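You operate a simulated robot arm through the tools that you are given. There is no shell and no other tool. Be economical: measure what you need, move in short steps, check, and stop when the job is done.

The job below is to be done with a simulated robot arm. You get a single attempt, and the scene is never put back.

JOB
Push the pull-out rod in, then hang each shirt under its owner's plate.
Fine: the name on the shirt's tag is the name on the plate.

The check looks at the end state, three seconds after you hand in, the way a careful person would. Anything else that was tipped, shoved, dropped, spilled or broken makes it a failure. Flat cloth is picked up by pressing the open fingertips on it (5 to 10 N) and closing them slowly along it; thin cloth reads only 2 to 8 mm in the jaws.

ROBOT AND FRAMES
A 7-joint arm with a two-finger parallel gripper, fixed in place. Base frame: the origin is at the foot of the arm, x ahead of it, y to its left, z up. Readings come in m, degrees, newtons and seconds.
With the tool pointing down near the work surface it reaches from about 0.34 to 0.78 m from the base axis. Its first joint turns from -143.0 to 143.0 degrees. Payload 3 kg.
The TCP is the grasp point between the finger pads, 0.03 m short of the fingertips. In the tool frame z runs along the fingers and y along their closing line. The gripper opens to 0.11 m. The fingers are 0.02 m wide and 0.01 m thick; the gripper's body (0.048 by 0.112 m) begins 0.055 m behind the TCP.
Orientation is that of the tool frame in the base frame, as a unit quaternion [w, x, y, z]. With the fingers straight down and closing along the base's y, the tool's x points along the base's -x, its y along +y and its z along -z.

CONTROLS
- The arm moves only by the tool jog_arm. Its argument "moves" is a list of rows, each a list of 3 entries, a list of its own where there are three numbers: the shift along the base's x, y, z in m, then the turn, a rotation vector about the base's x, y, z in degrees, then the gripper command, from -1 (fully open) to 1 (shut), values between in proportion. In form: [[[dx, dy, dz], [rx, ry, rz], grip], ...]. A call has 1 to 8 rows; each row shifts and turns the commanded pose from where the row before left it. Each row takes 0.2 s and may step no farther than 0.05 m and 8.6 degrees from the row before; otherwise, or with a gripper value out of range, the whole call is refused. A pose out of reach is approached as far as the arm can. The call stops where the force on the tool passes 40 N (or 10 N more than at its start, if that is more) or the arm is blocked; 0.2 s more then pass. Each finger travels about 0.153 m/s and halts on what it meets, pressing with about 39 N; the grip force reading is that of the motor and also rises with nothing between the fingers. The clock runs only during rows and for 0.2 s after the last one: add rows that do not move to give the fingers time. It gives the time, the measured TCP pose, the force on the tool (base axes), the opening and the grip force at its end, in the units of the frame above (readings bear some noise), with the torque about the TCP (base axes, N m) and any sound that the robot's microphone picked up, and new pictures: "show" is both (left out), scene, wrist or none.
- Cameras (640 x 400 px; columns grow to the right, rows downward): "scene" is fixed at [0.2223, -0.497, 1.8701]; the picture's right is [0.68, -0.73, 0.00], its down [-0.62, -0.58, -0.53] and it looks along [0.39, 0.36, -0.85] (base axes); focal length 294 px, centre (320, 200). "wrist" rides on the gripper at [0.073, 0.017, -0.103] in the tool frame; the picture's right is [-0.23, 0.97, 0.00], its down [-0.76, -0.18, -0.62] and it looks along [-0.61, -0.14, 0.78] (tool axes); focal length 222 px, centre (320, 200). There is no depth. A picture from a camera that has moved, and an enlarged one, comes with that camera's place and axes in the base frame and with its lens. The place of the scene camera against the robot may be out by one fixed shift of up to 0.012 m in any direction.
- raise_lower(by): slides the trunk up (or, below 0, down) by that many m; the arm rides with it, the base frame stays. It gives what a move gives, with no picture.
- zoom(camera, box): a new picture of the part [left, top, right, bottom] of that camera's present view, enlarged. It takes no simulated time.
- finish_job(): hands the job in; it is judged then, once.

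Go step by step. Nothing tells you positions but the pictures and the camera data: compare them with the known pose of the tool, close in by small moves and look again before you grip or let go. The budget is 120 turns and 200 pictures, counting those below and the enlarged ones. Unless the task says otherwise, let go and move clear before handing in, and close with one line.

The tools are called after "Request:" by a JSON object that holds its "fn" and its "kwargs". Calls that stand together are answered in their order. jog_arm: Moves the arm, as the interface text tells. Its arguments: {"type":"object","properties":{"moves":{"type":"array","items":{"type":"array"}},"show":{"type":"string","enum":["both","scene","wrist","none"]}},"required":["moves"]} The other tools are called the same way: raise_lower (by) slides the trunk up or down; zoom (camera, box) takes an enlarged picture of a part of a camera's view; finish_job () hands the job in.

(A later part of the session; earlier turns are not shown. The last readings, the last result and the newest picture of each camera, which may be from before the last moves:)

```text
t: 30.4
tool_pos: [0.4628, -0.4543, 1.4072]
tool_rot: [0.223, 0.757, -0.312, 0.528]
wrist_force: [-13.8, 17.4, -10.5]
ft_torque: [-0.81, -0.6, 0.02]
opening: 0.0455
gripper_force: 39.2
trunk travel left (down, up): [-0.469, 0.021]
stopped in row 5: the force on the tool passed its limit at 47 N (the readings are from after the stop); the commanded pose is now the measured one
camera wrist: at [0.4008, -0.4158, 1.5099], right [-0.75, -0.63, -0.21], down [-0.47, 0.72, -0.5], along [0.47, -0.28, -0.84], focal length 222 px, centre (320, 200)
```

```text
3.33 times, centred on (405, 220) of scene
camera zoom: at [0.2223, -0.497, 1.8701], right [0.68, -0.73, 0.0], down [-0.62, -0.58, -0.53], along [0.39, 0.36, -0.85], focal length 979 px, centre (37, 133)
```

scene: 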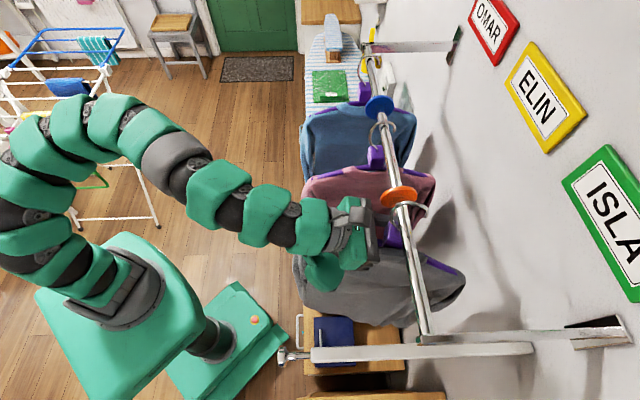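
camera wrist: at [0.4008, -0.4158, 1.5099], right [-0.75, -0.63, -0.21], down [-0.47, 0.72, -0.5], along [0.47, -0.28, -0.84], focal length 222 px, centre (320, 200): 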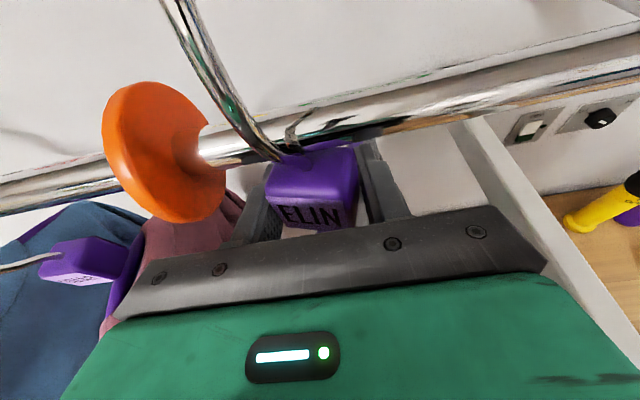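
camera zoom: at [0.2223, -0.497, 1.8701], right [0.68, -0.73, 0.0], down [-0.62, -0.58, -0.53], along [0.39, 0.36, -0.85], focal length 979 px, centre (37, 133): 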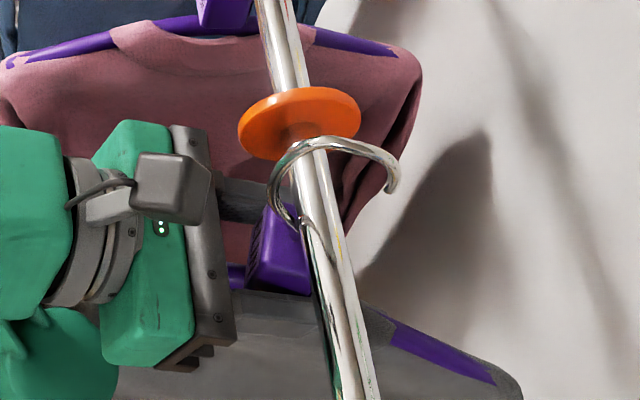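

Lifted 5.3 cm; the stem now bears on the rail's robot-side. Ease off toward the robot while rising slightly.

Request:
{"fn": "jog_arm", "kwargs": {"moves": [[[-0.004, 0.004, 0], [0, 0, 0], 1], [[-0.004, 0.004, 0.002], [0, 0, 0], 1], [[-0.004, 0.004, 0.004], [0, 0, 0], 1], [[-0.004, 0.004, 0.004], [0, 0, 0], 1]]}}

Request:
{"fn": "zoom", "kwargs": {"camera": "scene", "box": [330, 160, 480, 280]}}

```text
t: 31.4
tool_pos: [0.4476, -0.4396, 1.417]
tool_rot: [0.223, 0.757, -0.313, 0.528]
wrist_force: [-0.7, -0.2, -2.8]
ft_torque: [-0.03, -0.07, 0.01]
opening: 0.0456
gripper_force: 38.9
trunk travel left (down, up): [-0.469, 0.021]
camera wrist: at [0.3858, -0.4015, 1.5197], right [-0.75, -0.63, -0.21], down [-0.47, 0.72, -0.5], along [0.47, -0.28, -0.84], focal length 222 px, centre (320, 200)
```

scene: 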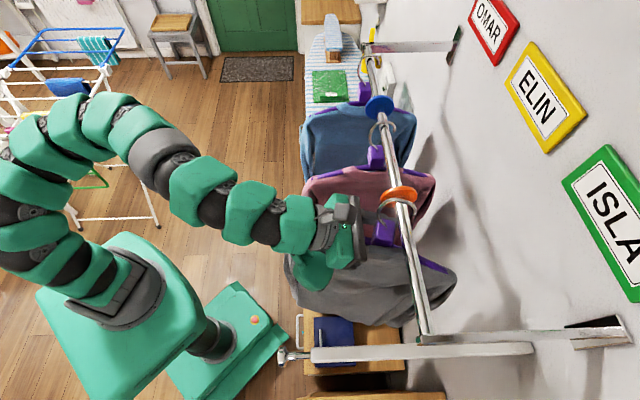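
wrist: 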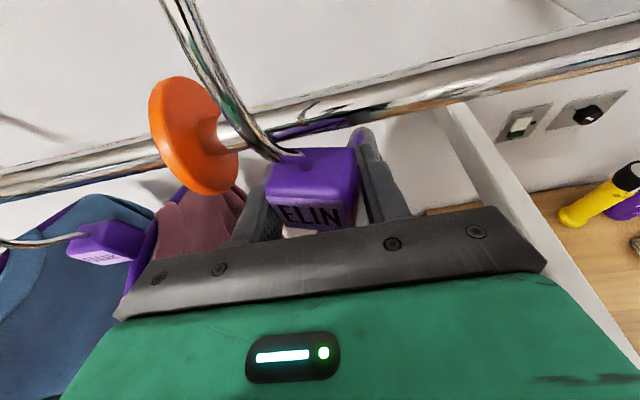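

```text
3.33 times, centred on (405, 220) of scene
camera zoom: at [0.2223, -0.497, 1.8701], right [0.68, -0.73, 0.0], down [-0.62, -0.58, -0.53], along [0.39, 0.36, -0.85], focal length 979 px, centre (37, 133)
```

zoom: 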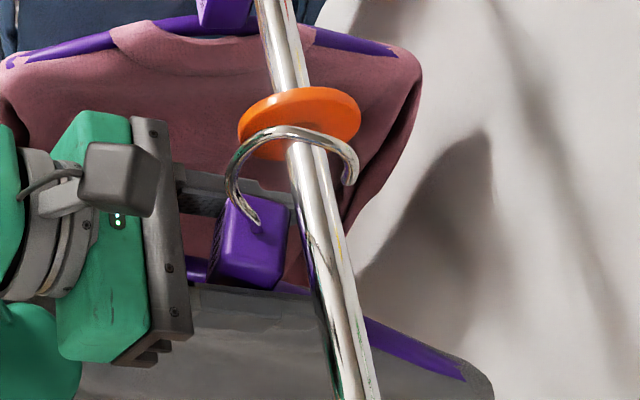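

Weight only (≈3 N). The tip should be above the rail; pull back toward the robot in small steps.

Request:
{"fn": "jog_arm", "kwargs": {"moves": [[[0, 0, 0.006], [0, 0, 0], 1], [[-0.008, 0.008, 0.003], [0, 0, 0], 1], [[-0.01, 0.01, 0], [0, 0, 0], 1], [[-0.01, 0.01, 0], [0, 0, 0], 1], [[-0.01, 0.01, 0], [0, 0, 0], 1]]}}

Request:
{"fn": "zoom", "kwargs": {"camera": "scene", "box": [330, 160, 480, 280]}}

```text
t: 32.6
tool_pos: [0.4101, -0.4011, 1.4253]
tool_rot: [0.222, 0.758, -0.312, 0.529]
wrist_force: [-0.2, 0.1, -2.3]
ft_torque: [-0.07, -0.06, -0.02]
opening: 0.0457
gripper_force: 39.3
trunk travel left (down, up): [-0.469, 0.021]
camera wrist: at [0.3481, -0.3633, 1.5288], right [-0.74, -0.63, -0.21], down [-0.47, 0.72, -0.5], along [0.47, -0.28, -0.84], focal length 222 px, centre (320, 200)
```

scene: 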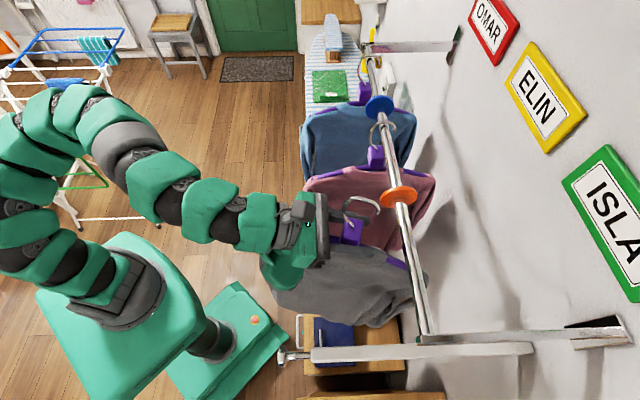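
wrist: 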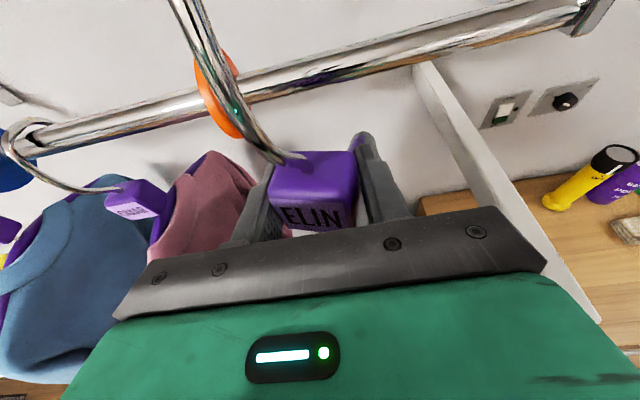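

```text
3.33 times, centred on (405, 220) of scene
camera zoom: at [0.2223, -0.497, 1.8701], right [0.68, -0.73, 0.0], down [-0.62, -0.58, -0.53], along [0.39, 0.36, -0.85], focal length 979 px, centre (37, 133)
```

zoom: 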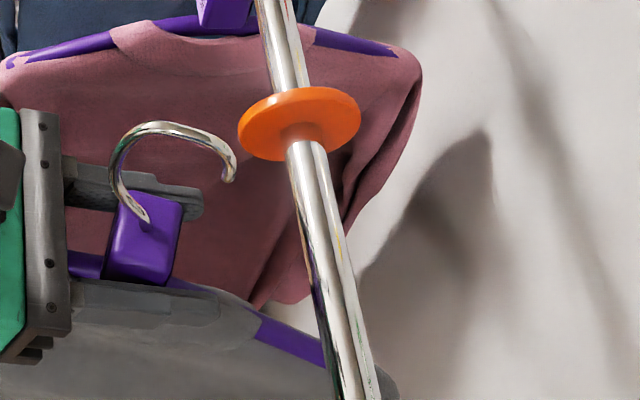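

Off the rail. Pull back 3 cm more, then move along the rail past the orange disc to e≈0.13.

Request:
{"fn": "jog_arm", "kwargs": {"moves": [[[-0.011, 0.011, 0], [0, 0, 0], 1], [[-0.01, 0.01, 0], [0, 0, 0], 1], [[0.0175, 0.0175, 0], [0, 0, 0], 1], [[0.0175, 0.0175, 0], [0, 0, 0], 1], [[0.0175, 0.0175, 0], [0, 0, 0], 1], [[0.0175, 0.0175, 0], [0, 0, 0], 1], [[0.0175, 0.0175, 0], [0, 0, 0], 1]]}}

Request:
{"fn": "zoom", "kwargs": {"camera": "scene", "box": [300, 110, 480, 254]}}

```text
t: 34.2
tool_pos: [0.4784, -0.2944, 1.4249]
tool_rot: [0.223, 0.758, -0.312, 0.528]
wrist_force: [-0.2, -0.4, -2.7]
ft_torque: [-0.04, -0.06, -0.01]
opening: 0.0457
gripper_force: 39.2
trunk travel left (down, up): [-0.469, 0.021]
camera wrist: at [0.4165, -0.2559, 1.5277], right [-0.75, -0.63, -0.21], down [-0.47, 0.72, -0.5], along [0.47, -0.28, -0.84], focal length 222 px, centre (320, 200)
```

scene: 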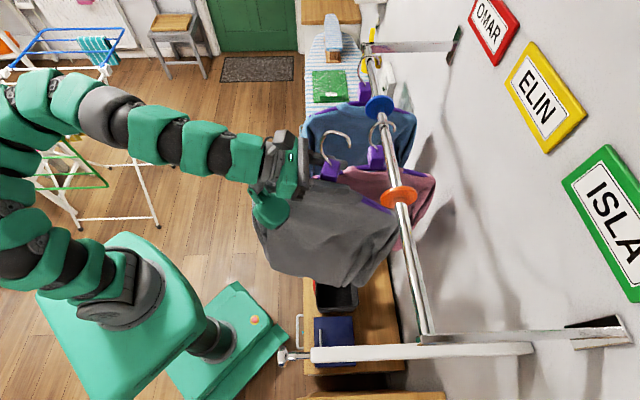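
wrist: 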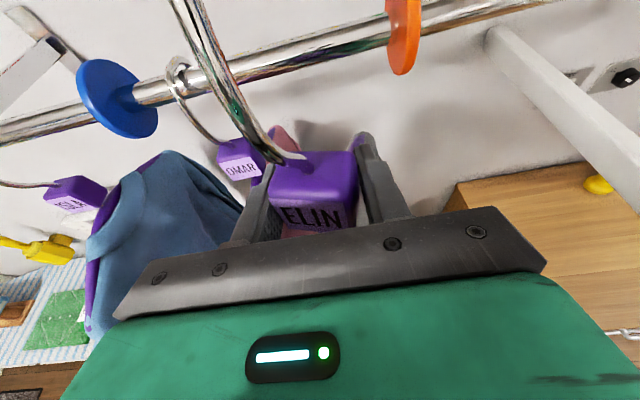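

```text
2.78 times, centred on (390, 182) of scene
camera zoom: at [0.2223, -0.497, 1.8701], right [0.68, -0.73, 0.0], down [-0.62, -0.58, -0.53], along [0.39, 0.36, -0.85], focal length 816 px, centre (126, 250)
```

zoom: 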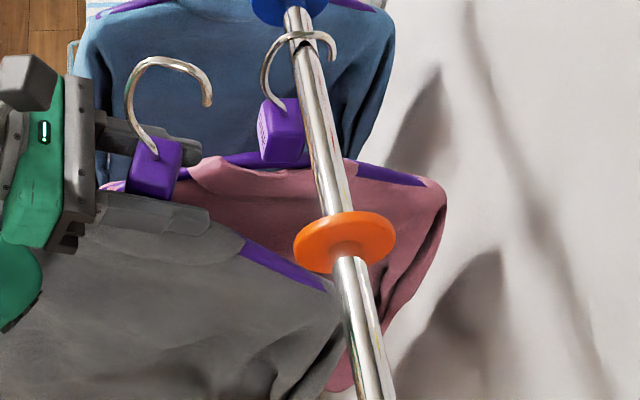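

Pink is at e≈0.224, discs at e≈0.056 and 0.283. I'll set grey at e≈0.11: shift back slightly and reverse the extraction path.

Request:
{"fn": "jog_arm", "kwargs": {"moves": [[[-0.014, -0.014, 0.003], [0, 0, 0], 1], [[0.0114, -0.0114, 0], [0, 0, 0], 1], [[0.0114, -0.0114, 0], [0, 0, 0], 1], [[0.0114, -0.0114, 0], [0, 0, 0], 1], [[0.0114, -0.0114, 0], [0, 0, 0], 1], [[0.0114, -0.0114, 0], [0, 0, 0], 1], [[0.005, -0.005, -0.006], [0, 0, 0], 1]]}}

Request:
{"fn": "zoom", "kwargs": {"camera": "scene", "box": [330, 110, 480, 230]}}

```text
t: 35.8
tool_pos: [0.5255, -0.3707, 1.4197]
tool_rot: [0.222, 0.759, -0.312, 0.527]
wrist_force: [-6.4, 5.5, -32.2]
ft_torque: [-0.82, 1.0, -0.01]
opening: 0.046
gripper_force: 39.2
trunk travel left (down, up): [-0.469, 0.021]
camera wrist: at [0.4649, -0.3323, 1.5231], right [-0.75, -0.63, -0.2], down [-0.48, 0.72, -0.5], along [0.47, -0.28, -0.84], focal length 222 px, centre (320, 200)
```

scene: 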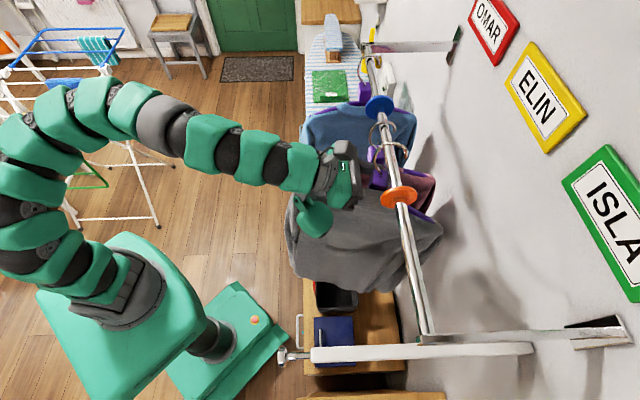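
wrist: 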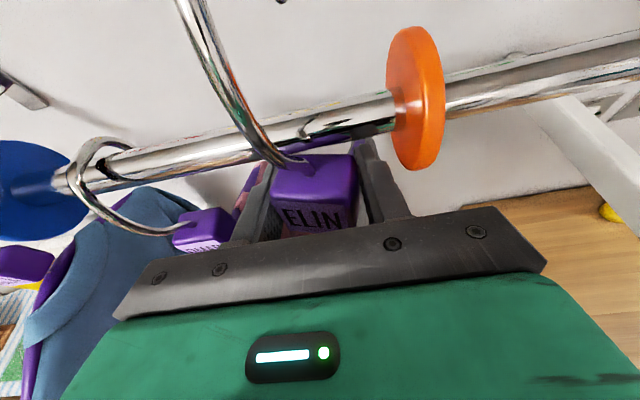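

```text
3.33 times, centred on (405, 170) of scene
camera zoom: at [0.2223, -0.497, 1.8701], right [0.68, -0.73, 0.0], down [-0.62, -0.58, -0.53], along [0.39, 0.36, -0.85], focal length 979 px, centre (37, 300)
```

zoom: 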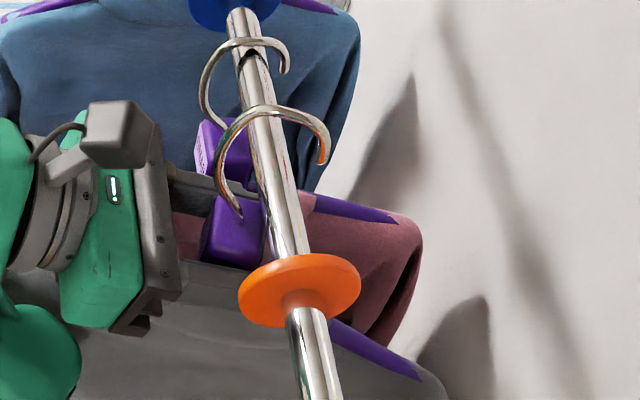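

The stem is touching the rail from below (pushing down 32 N); the tip is already past the rail, so lower gently.

Request:
{"fn": "jog_arm", "kwargs": {"moves": [[[-0.003, 0.003, -0.008], [0, 0, 0], 1], [[0, 0, -0.008], [0, 0, 0], 1], [[0.002, -0.002, -0.008], [0, 0, 0], 1]]}}

```text
t: 36.6
tool_pos: [0.5251, -0.3679, 1.3999]
tool_rot: [0.223, 0.756, -0.312, 0.53]
wrist_force: [0.1, 0.1, -2.8]
ft_torque: [-0.05, -0.06, -0.01]
opening: 0.0455
gripper_force: 39.0
trunk travel left (down, up): [-0.469, 0.021]
camera wrist: at [0.4632, -0.3301, 1.5021], right [-0.75, -0.63, -0.21], down [-0.47, 0.72, -0.5], along [0.47, -0.28, -0.84], focal length 222 px, centre (320, 200)
```

scene: 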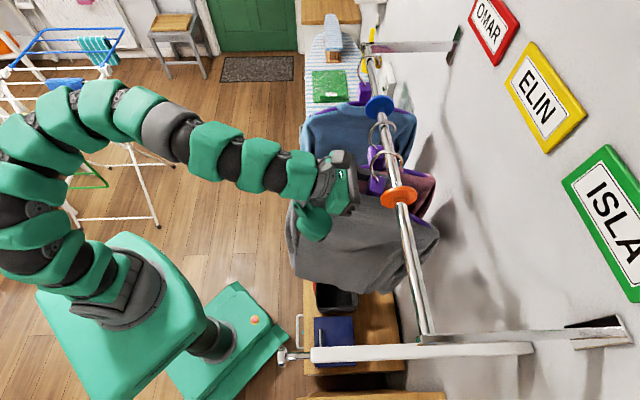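
wrist: 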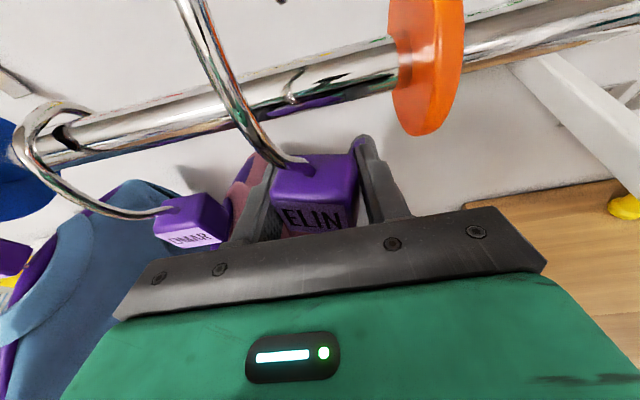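

Free. Move 2 cm wallward and lower to hanging height.

Request:
{"fn": "jog_arm", "kwargs": {"moves": [[[0.006, -0.006, -0.012], [0, 0, 0], 1], [[0.005, -0.005, -0.012], [0, 0, 0], 1], [[0.003, -0.003, -0.01], [0, 0, 0], 1], [[0, 0, -0.006], [0, 0, 0], 1], [[0, 0, -0.004], [0, 0, 0], 1]]}}

Request:
{"fn": "zoom", "kwargs": {"camera": "scene", "box": [330, 110, 480, 230]}}

```text
t: 37.8
tool_pos: [0.5376, -0.3825, 1.3575]
tool_rot: [0.222, 0.756, -0.311, 0.532]
wrist_force: [7.3, -4.8, 35.6]
ft_torque: [0.54, 0.38, 0.07]
opening: 0.0463
gripper_force: 38.9
trunk travel left (down, up): [-0.469, 0.021]
camera wrist: at [0.4752, -0.3433, 1.4599], right [-0.74, -0.63, -0.21], down [-0.47, 0.72, -0.51], along [0.47, -0.28, -0.84], focal length 222 px, centre (320, 200)
```

scene: 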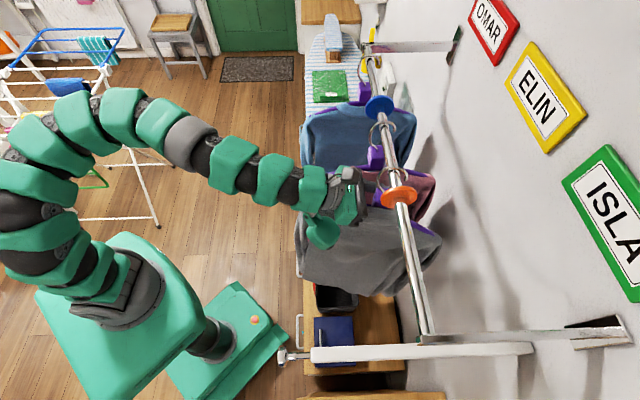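
wrist: 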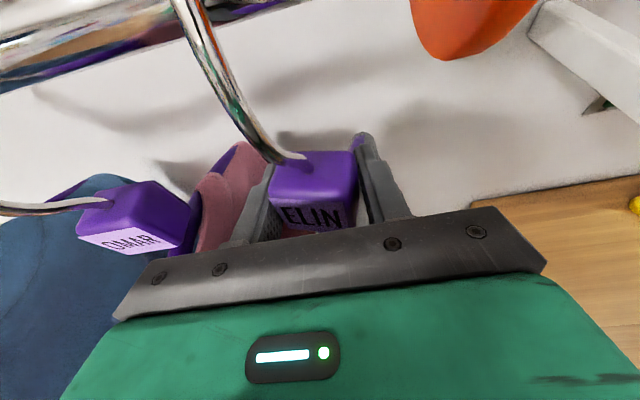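

```text
3.33 times, centred on (405, 170) of scene
camera zoom: at [0.2223, -0.497, 1.8701], right [0.68, -0.73, 0.0], down [-0.62, -0.58, -0.53], along [0.39, 0.36, -0.85], focal length 979 px, centre (37, 300)
```

zoom: 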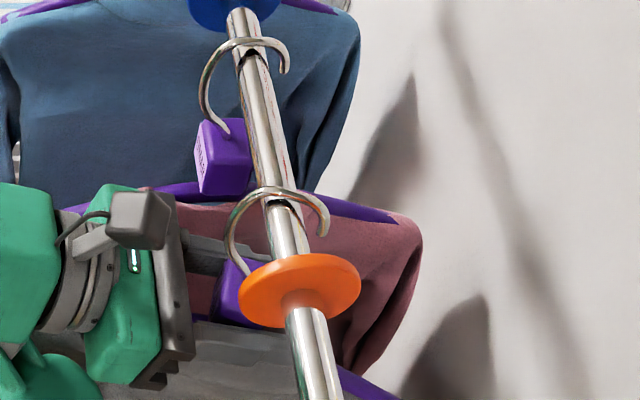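

Hook is seated on the rail. Unload slightly, open, and back out.

Request:
{"fn": "jog_arm", "kwargs": {"moves": [[[0, 0, 0.003], [0, 0, 0], 1], [[0, 0, 0.0015], [0, 0, 0], 0.5], [[0, 0, 0], [0, 0, 0], 0.1], [[0, 0, 0], [0, 0, 0], -0.1]]}}

Request:
{"fn": "jog_arm", "kwargs": {"moves": [[[-0.014, 0.014, 0.007], [0, 0, 0], -0.1], [[-0.014, 0.014, 0.008], [0, 0, 0], -0.1], [[-0.014, 0.014, 0.01], [0, 0, 0], -0.1], [[-0.014, 0.014, 0.01], [0, 0, 0], -0.1], [[-0.014, 0.014, 0.01], [0, 0, 0], -0.1]]}}

Request:
{"fn": "zoom", "kwargs": {"camera": "scene", "box": [300, 90, 480, 234]}}

```text
t: 38.8
tool_pos: [0.5397, -0.3817, 1.3593]
tool_rot: [0.223, 0.757, -0.312, 0.53]
wrist_force: [-0.3, 0.2, -1.5]
ft_torque: [0.02, 0.02, 0.0]
opening: 0.0603
gripper_force: 0.1
trunk travel left (down, up): [-0.469, 0.021]
camera wrist: at [0.477, -0.3438, 1.4619], right [-0.75, -0.63, -0.21], down [-0.47, 0.72, -0.5], along [0.47, -0.28, -0.84], focal length 222 px, centre (320, 200)
```

scene: 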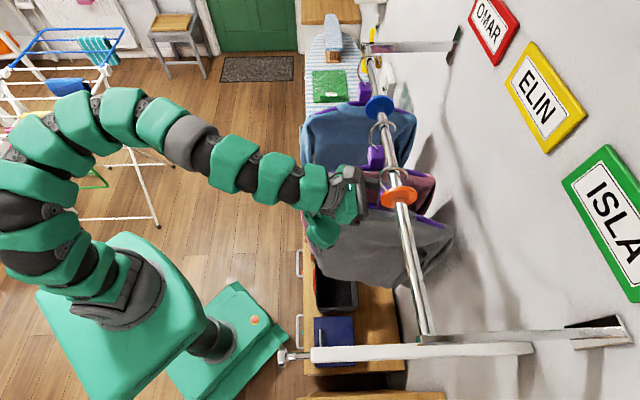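
wrist: 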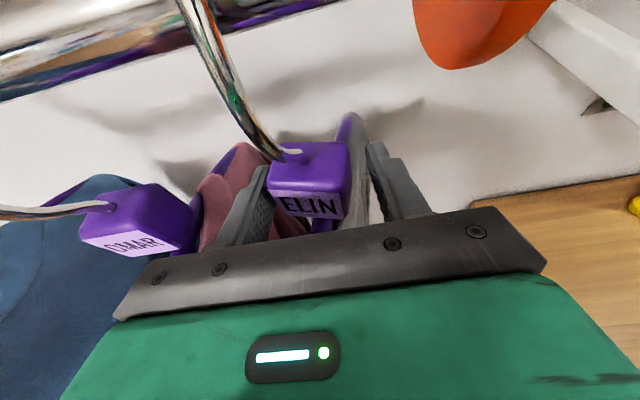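

```text
t: 40.0
tool_pos: [0.4663, -0.3136, 1.4051]
tool_rot: [0.222, 0.757, -0.312, 0.529]
wrist_force: [0.8, -0.7, 0.0]
ft_torque: [-0.04, 0.03, 0.02]
opening: 0.0603
gripper_force: 0.0
trunk travel left (down, up): [-0.469, 0.021]
camera wrist: at [0.4046, -0.2748, 1.5079], right [-0.75, -0.63, -0.21], down [-0.47, 0.72, -0.5], along [0.47, -0.28, -0.84], focal length 222 px, centre (320, 200)
```

scene: 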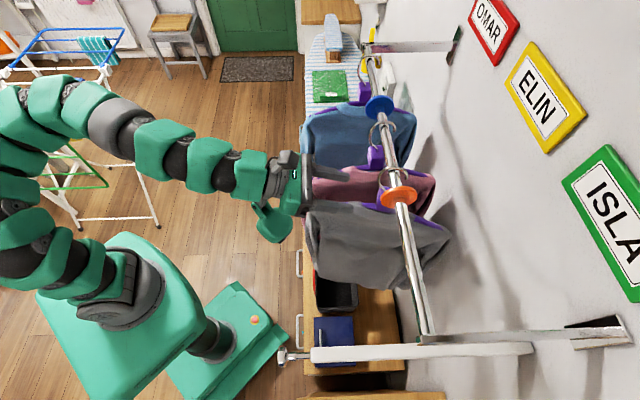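
wrist: 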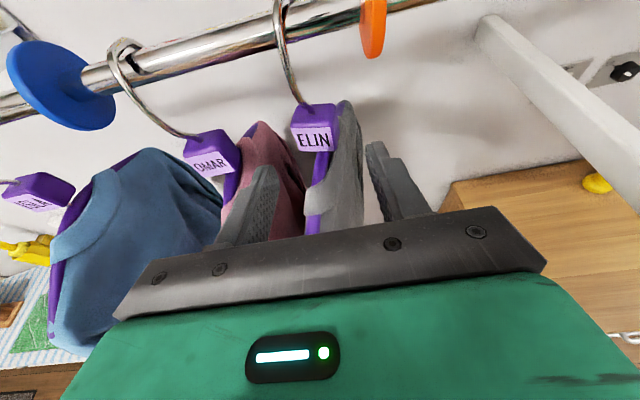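

```text
2.78 times, centred on (390, 162) of scene
camera zoom: at [0.2223, -0.497, 1.8701], right [0.68, -0.73, 0.0], down [-0.62, -0.58, -0.53], along [0.39, 0.36, -0.85], focal length 816 px, centre (126, 306)
```

zoom: 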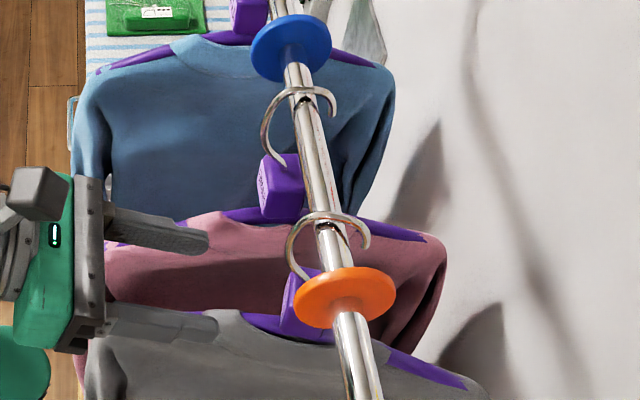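

Grey is hung in Elin's bay. Now move over to pink (e≈0.2245).

Request:
{"fn": "jog_arm", "kwargs": {"moves": [[[0.01, 0.01, 0.015], [0, 0, 0], -0.35], [[0.0181, 0.0181, 0], [0, 0, 0], -0.35], [[0.0181, 0.0181, 0], [0, 0, 0], -0.35], [[0.0181, 0.0181, 0], [0, 0, 0], -0.35], [[0.0181, 0.0181, 0], [0, 0, 0], -0.35], [[0.008, -0.008, -0.02], [0, 0, 0], -0.35], [[0.008, -0.008, -0.01], [0, 0, 0], -0.35]]}}

```text
t: 41.6
tool_pos: [0.5659, -0.2473, 1.3892]
tool_rot: [0.222, 0.757, -0.312, 0.529]
wrist_force: [0.3, -0.4, -0.1]
ft_torque: [0.01, -0.01, -0.02]
opening: 0.0742
gripper_force: 0.0
trunk travel left (down, up): [-0.469, 0.021]
camera wrist: at [0.5052, -0.2081, 1.492], right [-0.75, -0.63, -0.21], down [-0.47, 0.72, -0.5], along [0.47, -0.28, -0.84], focal length 222 px, centre (320, 200)
```

scene: 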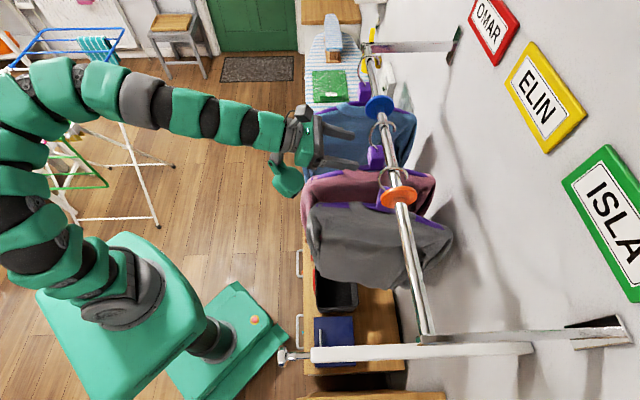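
wrist: 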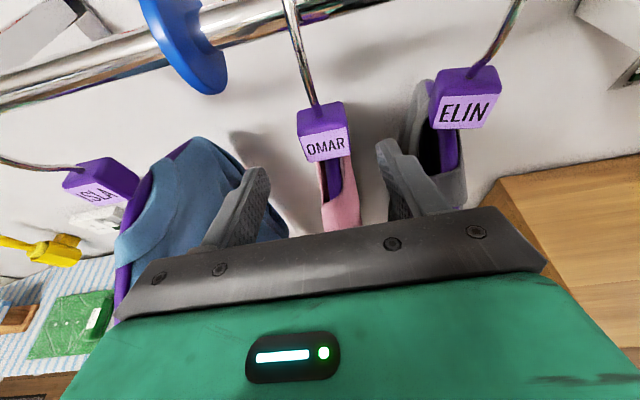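

Aligned with the OMAR block. Advance onto it.

Request:
{"fn": "jog_arm", "kwargs": {"moves": [[[0.0135, -0.0135, -0.01], [0, 0, 0], -0.35], [[0.0135, -0.0135, -0.01], [0, 0, 0], -0.35], [[0.0135, -0.0135, -0.008], [0, 0, 0], -0.35], [[0.0133, -0.0133, -0.006], [0, 0, 0], -0.35]], "show": "wrist"}}

```text
t: 42.6
tool_pos: [0.6203, -0.2991, 1.3561]
tool_rot: [0.222, 0.758, -0.311, 0.529]
wrist_force: [0.1, -0.2, 0.6]
ft_torque: [0.03, 0.01, 0.0]
opening: 0.0744
gripper_force: 0.1
trunk travel left (down, up): [-0.469, 0.021]
camera wrist: at [0.5585, -0.261, 1.4571], right [-0.75, -0.63, -0.21], down [-0.47, 0.72, -0.5], along [0.47, -0.28, -0.84], focal length 222 px, centre (320, 200)
```

wrist: 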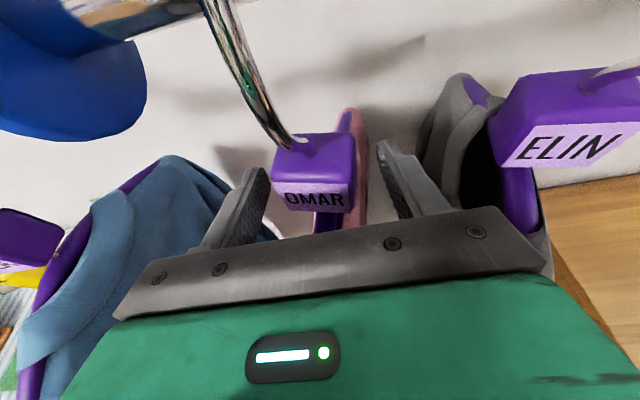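

Request:
{"fn": "jog_arm", "kwargs": {"moves": [[[0.0005, 0.0005, 0], [0, 0, 0], 0], [[0, 0, 0], [0, 0, 0], 0.3], [[0, 0, 0], [0, 0, 0], 0.7], [[0, 0, 0], [0, 0, 0], 1], [[0, 0, 0], [0, 0, 0], 1], [[0, 0, 0.01], [0, 0, 0], 1]], "show": "wrist"}}

Request:
{"fn": "jog_arm", "kwargs": {"moves": [[[0, 0, 0.012], [0, 0, 0], 1], [[0, 0, 0.012], [0, 0, 0], 1], [[-0.006, 0.006, 0.01], [0, 0, 0], 1], [[-0.005, 0.005, 0.008], [0, 0, 0], 1], [[-0.005, 0.005, 0.008], [0, 0, 0], 1], [[-0.005, 0.005, 0.008], [0, 0, 0], 1], [[0, 0, 0.004], [0, 0, 0], 1]]}}

Request:
{"fn": "zoom", "kwargs": {"camera": "scene", "box": [330, 80, 450, 200]}}

```text
t: 44.0
tool_pos: [0.6192, -0.2994, 1.365]
tool_rot: [0.223, 0.757, -0.313, 0.528]
wrist_force: [0.1, 0.3, -2.9]
ft_torque: [0.0, -0.02, 0.02]
opening: 0.0455
gripper_force: 38.8
trunk travel left (down, up): [-0.469, 0.021]
camera wrist: at [0.5586, -0.2606, 1.4669], right [-0.75, -0.63, -0.21], down [-0.47, 0.72, -0.5], along [0.47, -0.28, -0.84], focal length 222 px, centre (320, 200)
```

wrist: 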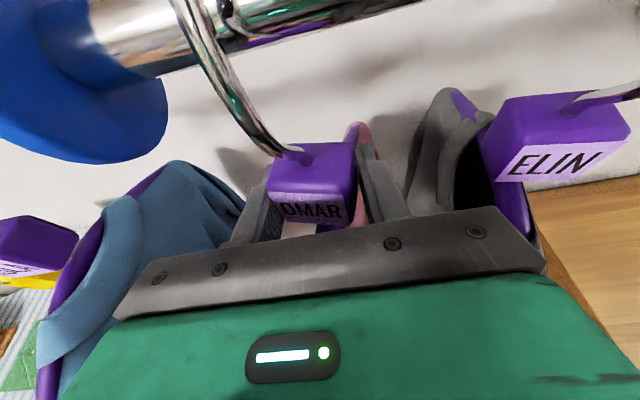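

```text
t: 45.6
tool_pos: [0.6, -0.2772, 1.4248]
tool_rot: [0.222, 0.758, -0.313, 0.527]
wrist_force: [-8.6, 7.5, -32.0]
ft_torque: [-0.5, 0.98, 0.02]
opening: 0.0455
gripper_force: 38.9
trunk travel left (down, up): [-0.469, 0.021]
camera wrist: at [0.5389, -0.24, 1.5279], right [-0.75, -0.63, -0.21], down [-0.48, 0.72, -0.5], along [0.47, -0.28, -0.84], focal length 222 px, centre (320, 200)
```

scene: 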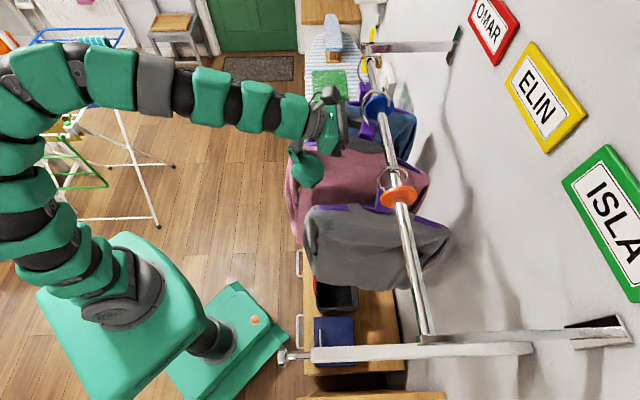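
wrist: 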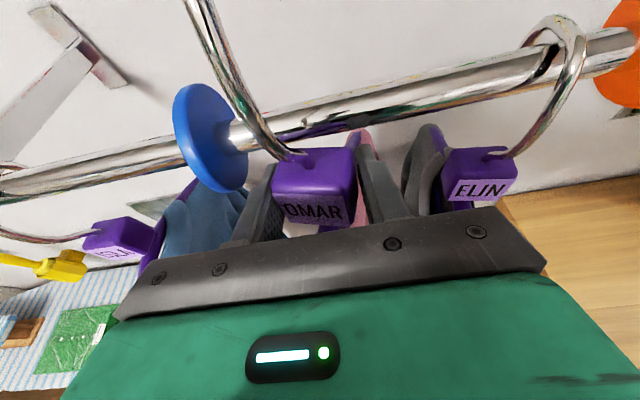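

```text
3.33 times, centred on (390, 140) of scene
camera zoom: at [0.2223, -0.497, 1.8701], right [0.68, -0.73, 0.0], down [-0.62, -0.58, -0.53], along [0.39, 0.36, -0.85], focal length 979 px, centre (87, 400)
```

zoom: 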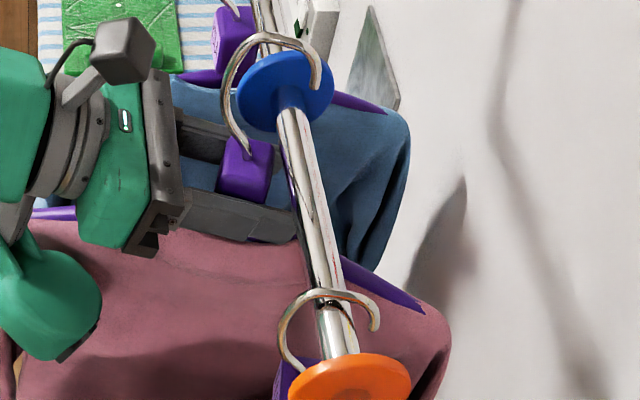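

The fingertips touch the rail's underside. Back off a little downward and toward the robot, then continue out.

Request:
{"fn": "jog_arm", "kwargs": {"moves": [[[-0.003, 0.003, -0.008], [0, 0, 0], 1], [[-0.01, 0.01, 0], [0, 0, 0], 1]], "show": "none"}}

```text
t: 46.2
tool_pos: [0.5861, -0.2654, 1.4184]
tool_rot: [0.222, 0.758, -0.312, 0.529]
wrist_force: [0.1, 0.2, -2.0]
ft_torque: [0.0, -0.04, 0.03]
opening: 0.0457
gripper_force: 38.6
trunk travel left (down, up): [-0.469, 0.021]
```

Free. Pull out and move past the blue disc to e≈0.335.

Request:
{"fn": "jog_arm", "kwargs": {"moves": [[[-0.01, 0.01, 0.008], [0, 0, 0], 1], [[-0.015, 0.015, 0], [0, 0, 0], 1], [[-0.016, 0.016, 0], [0, 0, 0], 1], [[0.019, 0.019, 0], [0, 0, 0], 1], [[0.019, 0.019, 0], [0, 0, 0], 1], [[0.019, 0.019, 0], [0, 0, 0], 1], [[0.019, 0.019, 0], [0, 0, 0], 1]]}}

Request:
{"fn": "zoom", "kwargs": {"camera": "scene", "box": [310, 40, 430, 160]}}

```text
t: 47.8
tool_pos: [0.6215, -0.1476, 1.4263]
tool_rot: [0.223, 0.757, -0.312, 0.528]
wrist_force: [-0.6, 0.1, -2.6]
ft_torque: [-0.02, -0.01, 0.0]
opening: 0.0452
gripper_force: 39.2
trunk travel left (down, up): [-0.469, 0.021]
camera wrist: at [0.5594, -0.1092, 1.5302], right [-0.75, -0.63, -0.21], down [-0.47, 0.72, -0.5], along [0.47, -0.28, -0.84], focal length 222 px, centre (320, 200)
```

scene: 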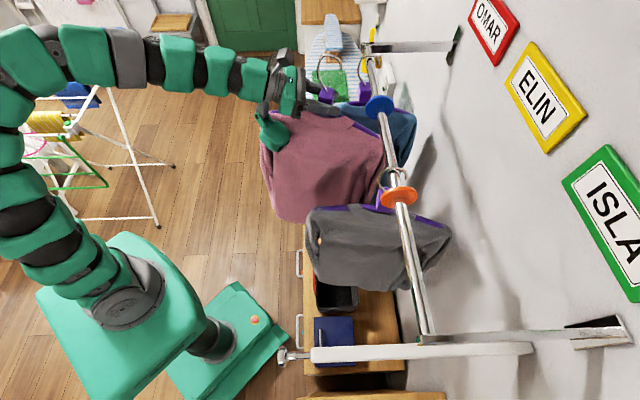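
wrist: 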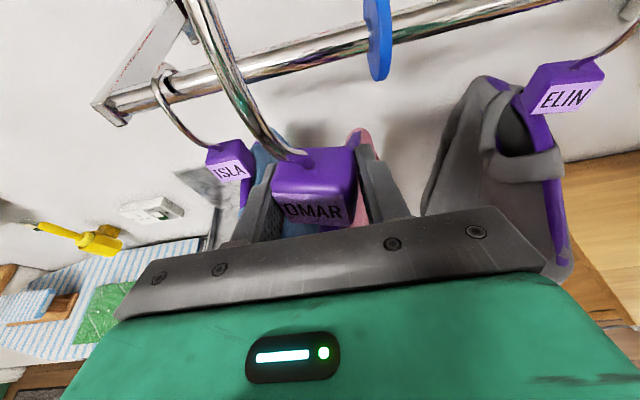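

```text
3.33 times, centred on (370, 100) of scene
camera zoom: at [0.2223, -0.497, 1.8701], right [0.68, -0.73, 0.0], down [-0.62, -0.58, -0.53], along [0.39, 0.36, -0.85], focal length 979 px, centre (153, 533)
```

zoom: 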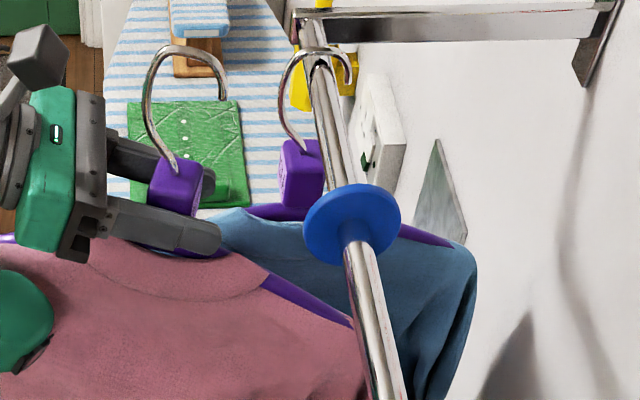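

Blue is at e≈0.447; pink at e≈0.335 fits. Insert along the proven path.

Request:
{"fn": "jog_arm", "kwargs": {"moves": [[[0.0135, -0.0135, 0], [0, 0, 0], 1], [[0.0135, -0.0135, 0], [0, 0, 0], 1], [[0.0135, -0.0135, -0.003], [0, 0, 0], 1], [[0.01, -0.01, -0.01], [0, 0, 0], 1], [[0.009, -0.009, -0.012], [0, 0, 0], 1], [[0.008, -0.008, -0.012], [0, 0, 0], 1]]}}

Request:
{"fn": "zoom", "kwargs": {"camera": "scene", "box": [320, 40, 440, 160]}}

```text
t: 49.2
tool_pos: [0.6882, -0.2152, 1.3893]
tool_rot: [0.222, 0.757, -0.312, 0.529]
wrist_force: [0.6, 0.2, -2.1]
ft_torque: [-0.05, -0.03, -0.02]
opening: 0.0453
gripper_force: 39.1
trunk travel left (down, up): [-0.469, 0.021]
camera wrist: at [0.6275, -0.1769, 1.4927], right [-0.75, -0.63, -0.21], down [-0.47, 0.72, -0.5], along [0.47, -0.28, -0.84], focal length 222 px, centre (320, 200)
```

scene: 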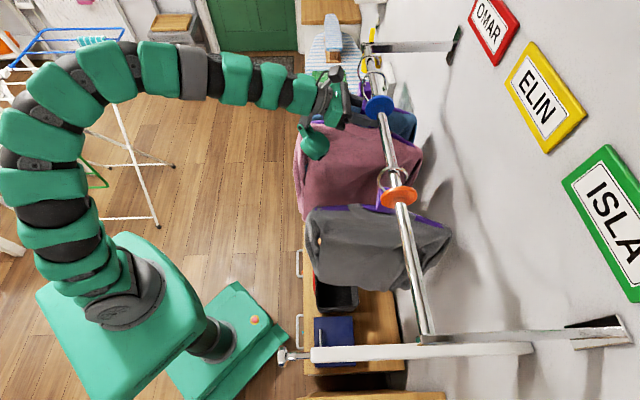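
wrist: 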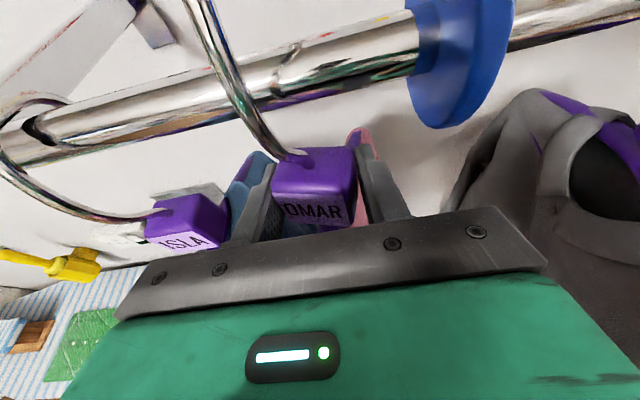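

```text
3.33 times, centred on (380, 100) of scene
camera zoom: at [0.2223, -0.497, 1.8701], right [0.68, -0.73, 0.0], down [-0.62, -0.58, -0.53], along [0.39, 0.36, -0.85], focal length 979 px, centre (120, 533)
```

zoom: 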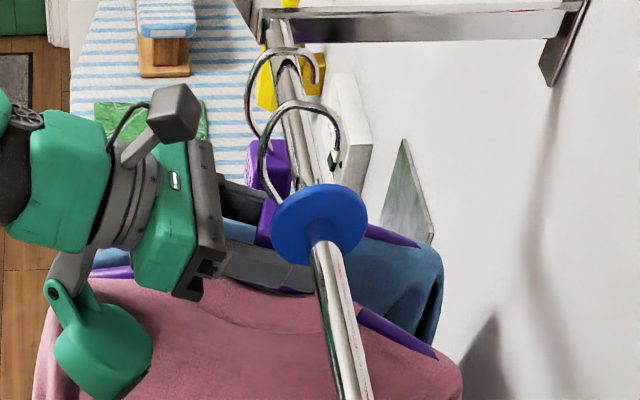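

Hook straddles the rail. Lower to seat, then release.

Request:
{"fn": "jog_arm", "kwargs": {"moves": [[[0.005, -0.005, -0.012], [0, 0, 0], 1], [[0.003, -0.003, -0.01], [0, 0, 0], 1], [[0, 0, -0.006], [0, 0, 0], 1], [[0, 0, -0.003], [0, 0, 0], 1], [[0, 0, 0], [0, 0, 0], 1]], "show": "wrist"}}

```text
t: 50.4
tool_pos: [0.6953, -0.2223, 1.3599]
tool_rot: [0.223, 0.756, -0.313, 0.53]
wrist_force: [-8.8, 11.4, 9.6]
ft_torque: [-0.99, -0.92, 0.08]
opening: 0.0453
gripper_force: 39.6
trunk travel left (down, up): [-0.469, 0.021]
camera wrist: at [0.6326, -0.1833, 1.4631], right [-0.74, -0.63, -0.21], down [-0.47, 0.72, -0.51], along [0.47, -0.28, -0.84], focal length 222 px, centre (320, 200)
```

wrist: 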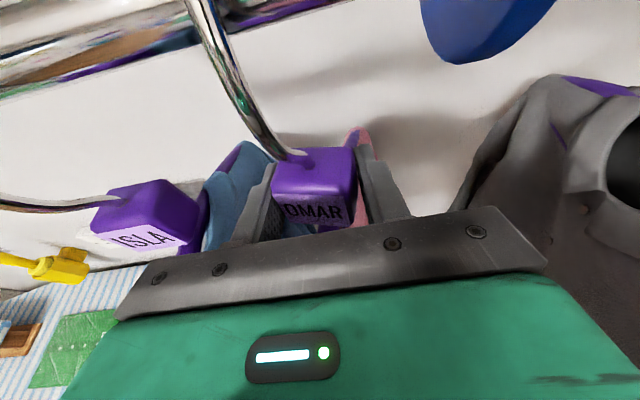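

Request:
{"fn": "jog_arm", "kwargs": {"moves": [[[-0.002, 0.002, 0], [0, 0, 0], 1], [[0, 0, 0], [0, 0, 0], 0.5], [[0, 0, 0], [0, 0, 0], 0.1], [[0, 0, 0], [0, 0, 0], -0.1]], "show": "wrist"}}

Request:
{"fn": "jog_arm", "kwargs": {"moves": [[[-0.014, 0.014, 0.007], [0, 0, 0], -0.1], [[-0.014, 0.014, 0.008], [0, 0, 0], -0.1], [[-0.014, 0.014, 0.01], [0, 0, 0], -0.1], [[-0.014, 0.014, 0.01], [0, 0, 0], -0.1], [[-0.014, 0.014, 0.01], [0, 0, 0], -0.1]]}}

Request:
{"fn": "zoom", "kwargs": {"camera": "scene", "box": [310, 40, 430, 160]}}

```text
t: 51.4
tool_pos: [0.6954, -0.2226, 1.3576]
tool_rot: [0.223, 0.757, -0.313, 0.528]
wrist_force: [0.2, -0.3, 0.7]
ft_torque: [0.08, 0.02, -0.05]
opening: 0.0606
gripper_force: 0.0
trunk travel left (down, up): [-0.469, 0.021]
camera wrist: at [0.6335, -0.1833, 1.4616], right [-0.75, -0.63, -0.21], down [-0.47, 0.72, -0.5], along [0.47, -0.28, -0.84], focal length 222 px, centre (320, 200)
```

wrist: 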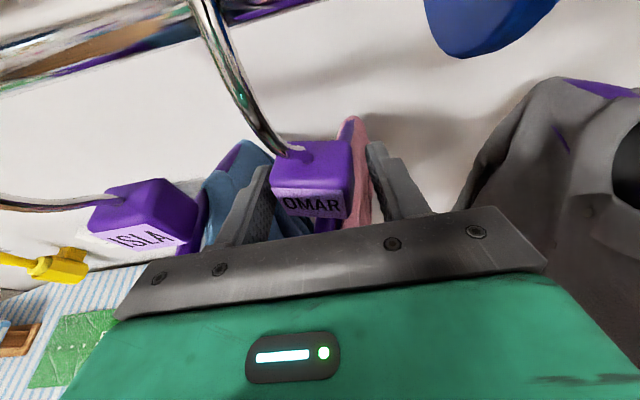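

```text
t: 52.6
tool_pos: [0.6252, -0.153, 1.4053]
tool_rot: [0.223, 0.757, -0.312, 0.529]
wrist_force: [0.2, -0.2, 0.0]
ft_torque: [0.02, -0.03, 0.0]
opening: 0.0606
gripper_force: 0.0
trunk travel left (down, up): [-0.469, 0.021]
camera wrist: at [0.5631, -0.1138, 1.5081], right [-0.75, -0.63, -0.21], down [-0.47, 0.72, -0.5], along [0.47, -0.28, -0.84], focal length 222 px, centre (320, 200)
```

scene: 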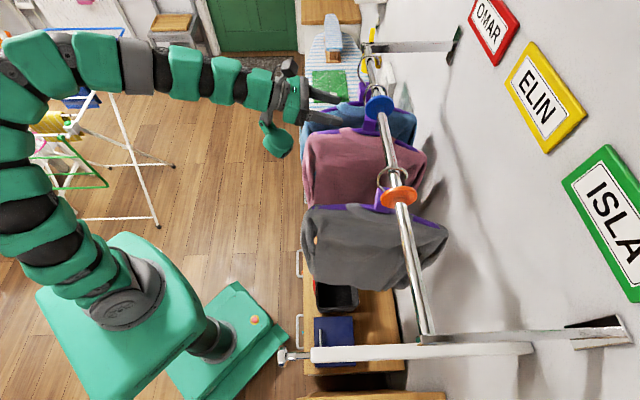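
wrist: 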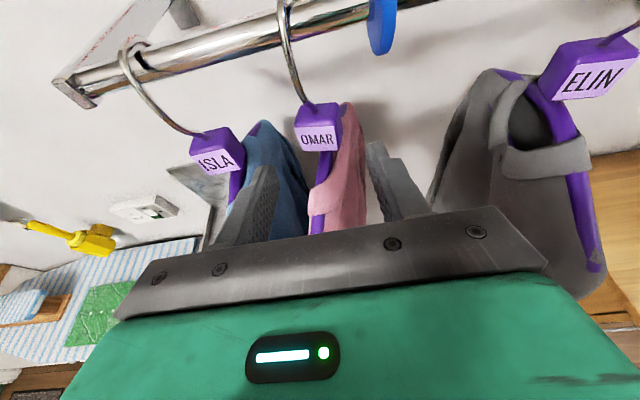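

```text
3.33 times, centred on (370, 100) of scene
camera zoom: at [0.2223, -0.497, 1.8701], right [0.68, -0.73, 0.0], down [-0.62, -0.58, -0.53], along [0.39, 0.36, -0.85], focal length 979 px, centre (153, 533)
```

zoom: 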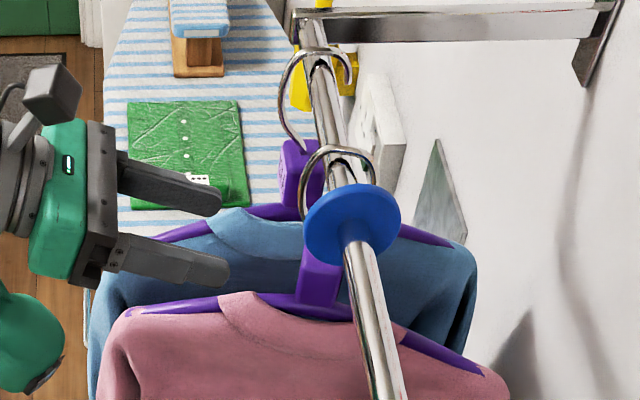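

Pink is hung in Omar's bay. Next, blue at e≈0.447.

Request:
{"fn": "jog_arm", "kwargs": {"moves": [[[0.01, 0.01, 0.015], [0, 0, 0], -0.35], [[0.0175, 0.0175, 0], [0, 0, 0], -0.35], [[0.0175, 0.0175, 0], [0, 0, 0], -0.35], [[0.0175, 0.0175, 0], [0, 0, 0], -0.35], [[0.0175, 0.0175, 0], [0, 0, 0], -0.35], [[0.009, -0.009, -0.02], [0, 0, 0], -0.35], [[0.009, -0.009, -0.01], [0, 0, 0], -0.35]]}}

```text
t: 54.2
tool_pos: [0.7247, -0.0895, 1.3898]
tool_rot: [0.223, 0.757, -0.312, 0.529]
wrist_force: [0.0, -0.5, 0.1]
ft_torque: [-0.01, 0.03, 0.01]
opening: 0.0743
gripper_force: 0.1
trunk travel left (down, up): [-0.469, 0.021]
camera wrist: at [0.6627, -0.0508, 1.4919], right [-0.75, -0.63, -0.21], down [-0.47, 0.72, -0.5], along [0.47, -0.28, -0.84], focal length 222 px, centre (320, 200)
```

scene: 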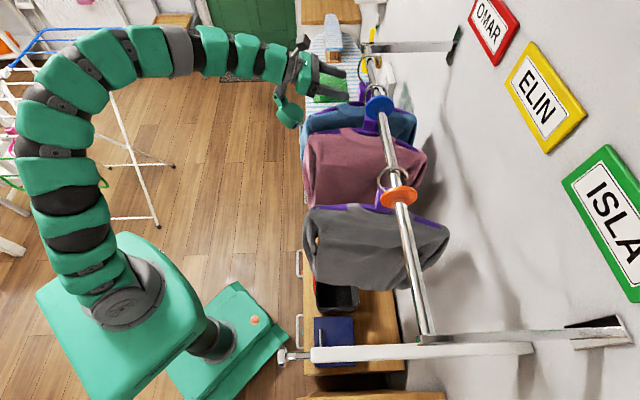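
wrist: 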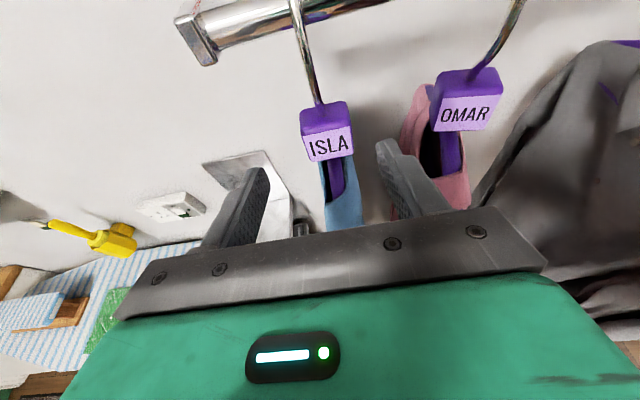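

Request:
{"fn": "jog_arm", "kwargs": {"moves": [[[0.012, -0.0145, -0.01], [0, 0, 0], -0.35], [[0.013, -0.0135, -0.01], [0, 0, 0], -0.35], [[0.013, -0.0135, -0.008], [0, 0, 0], -0.35], [[0.013, -0.013, -0.006], [0, 0, 0], -0.35]], "show": "wrist"}}

```text
t: 55.2
tool_pos: [0.773, -0.1421, 1.3568]
tool_rot: [0.221, 0.757, -0.312, 0.53]
wrist_force: [-4.8, 9.5, 4.9]
ft_torque: [1.06, 1.16, -1.07]
opening: 0.0744
gripper_force: 0.0
trunk travel left (down, up): [-0.469, 0.021]
camera wrist: at [0.7118, -0.1037, 1.46], right [-0.74, -0.63, -0.21], down [-0.47, 0.72, -0.51], along [0.47, -0.28, -0.84], focal length 222 px, centre (320, 200)
```

wrist: 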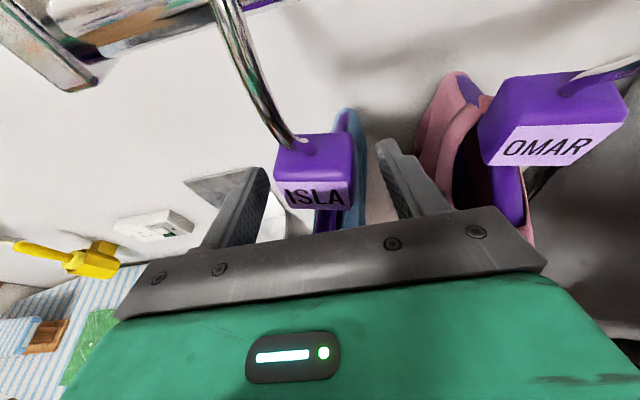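

There's an 11 N contact about 15 cm behind the TCP; check the scene.

Request:
{"fn": "zoom", "kwargs": {"camera": "scene", "box": [270, 30, 450, 174]}}

```text
2.78 times, centred on (360, 102) of scene
camera zoom: at [0.2223, -0.497, 1.8701], right [0.68, -0.73, 0.0], down [-0.62, -0.58, -0.53], along [0.39, 0.36, -0.85], focal length 816 px, centre (209, 472)
```

zoom: 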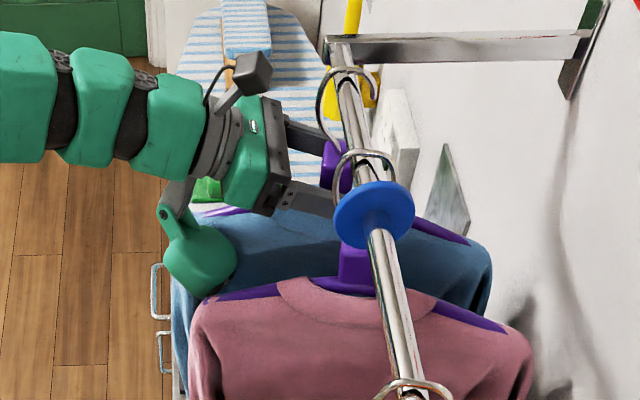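

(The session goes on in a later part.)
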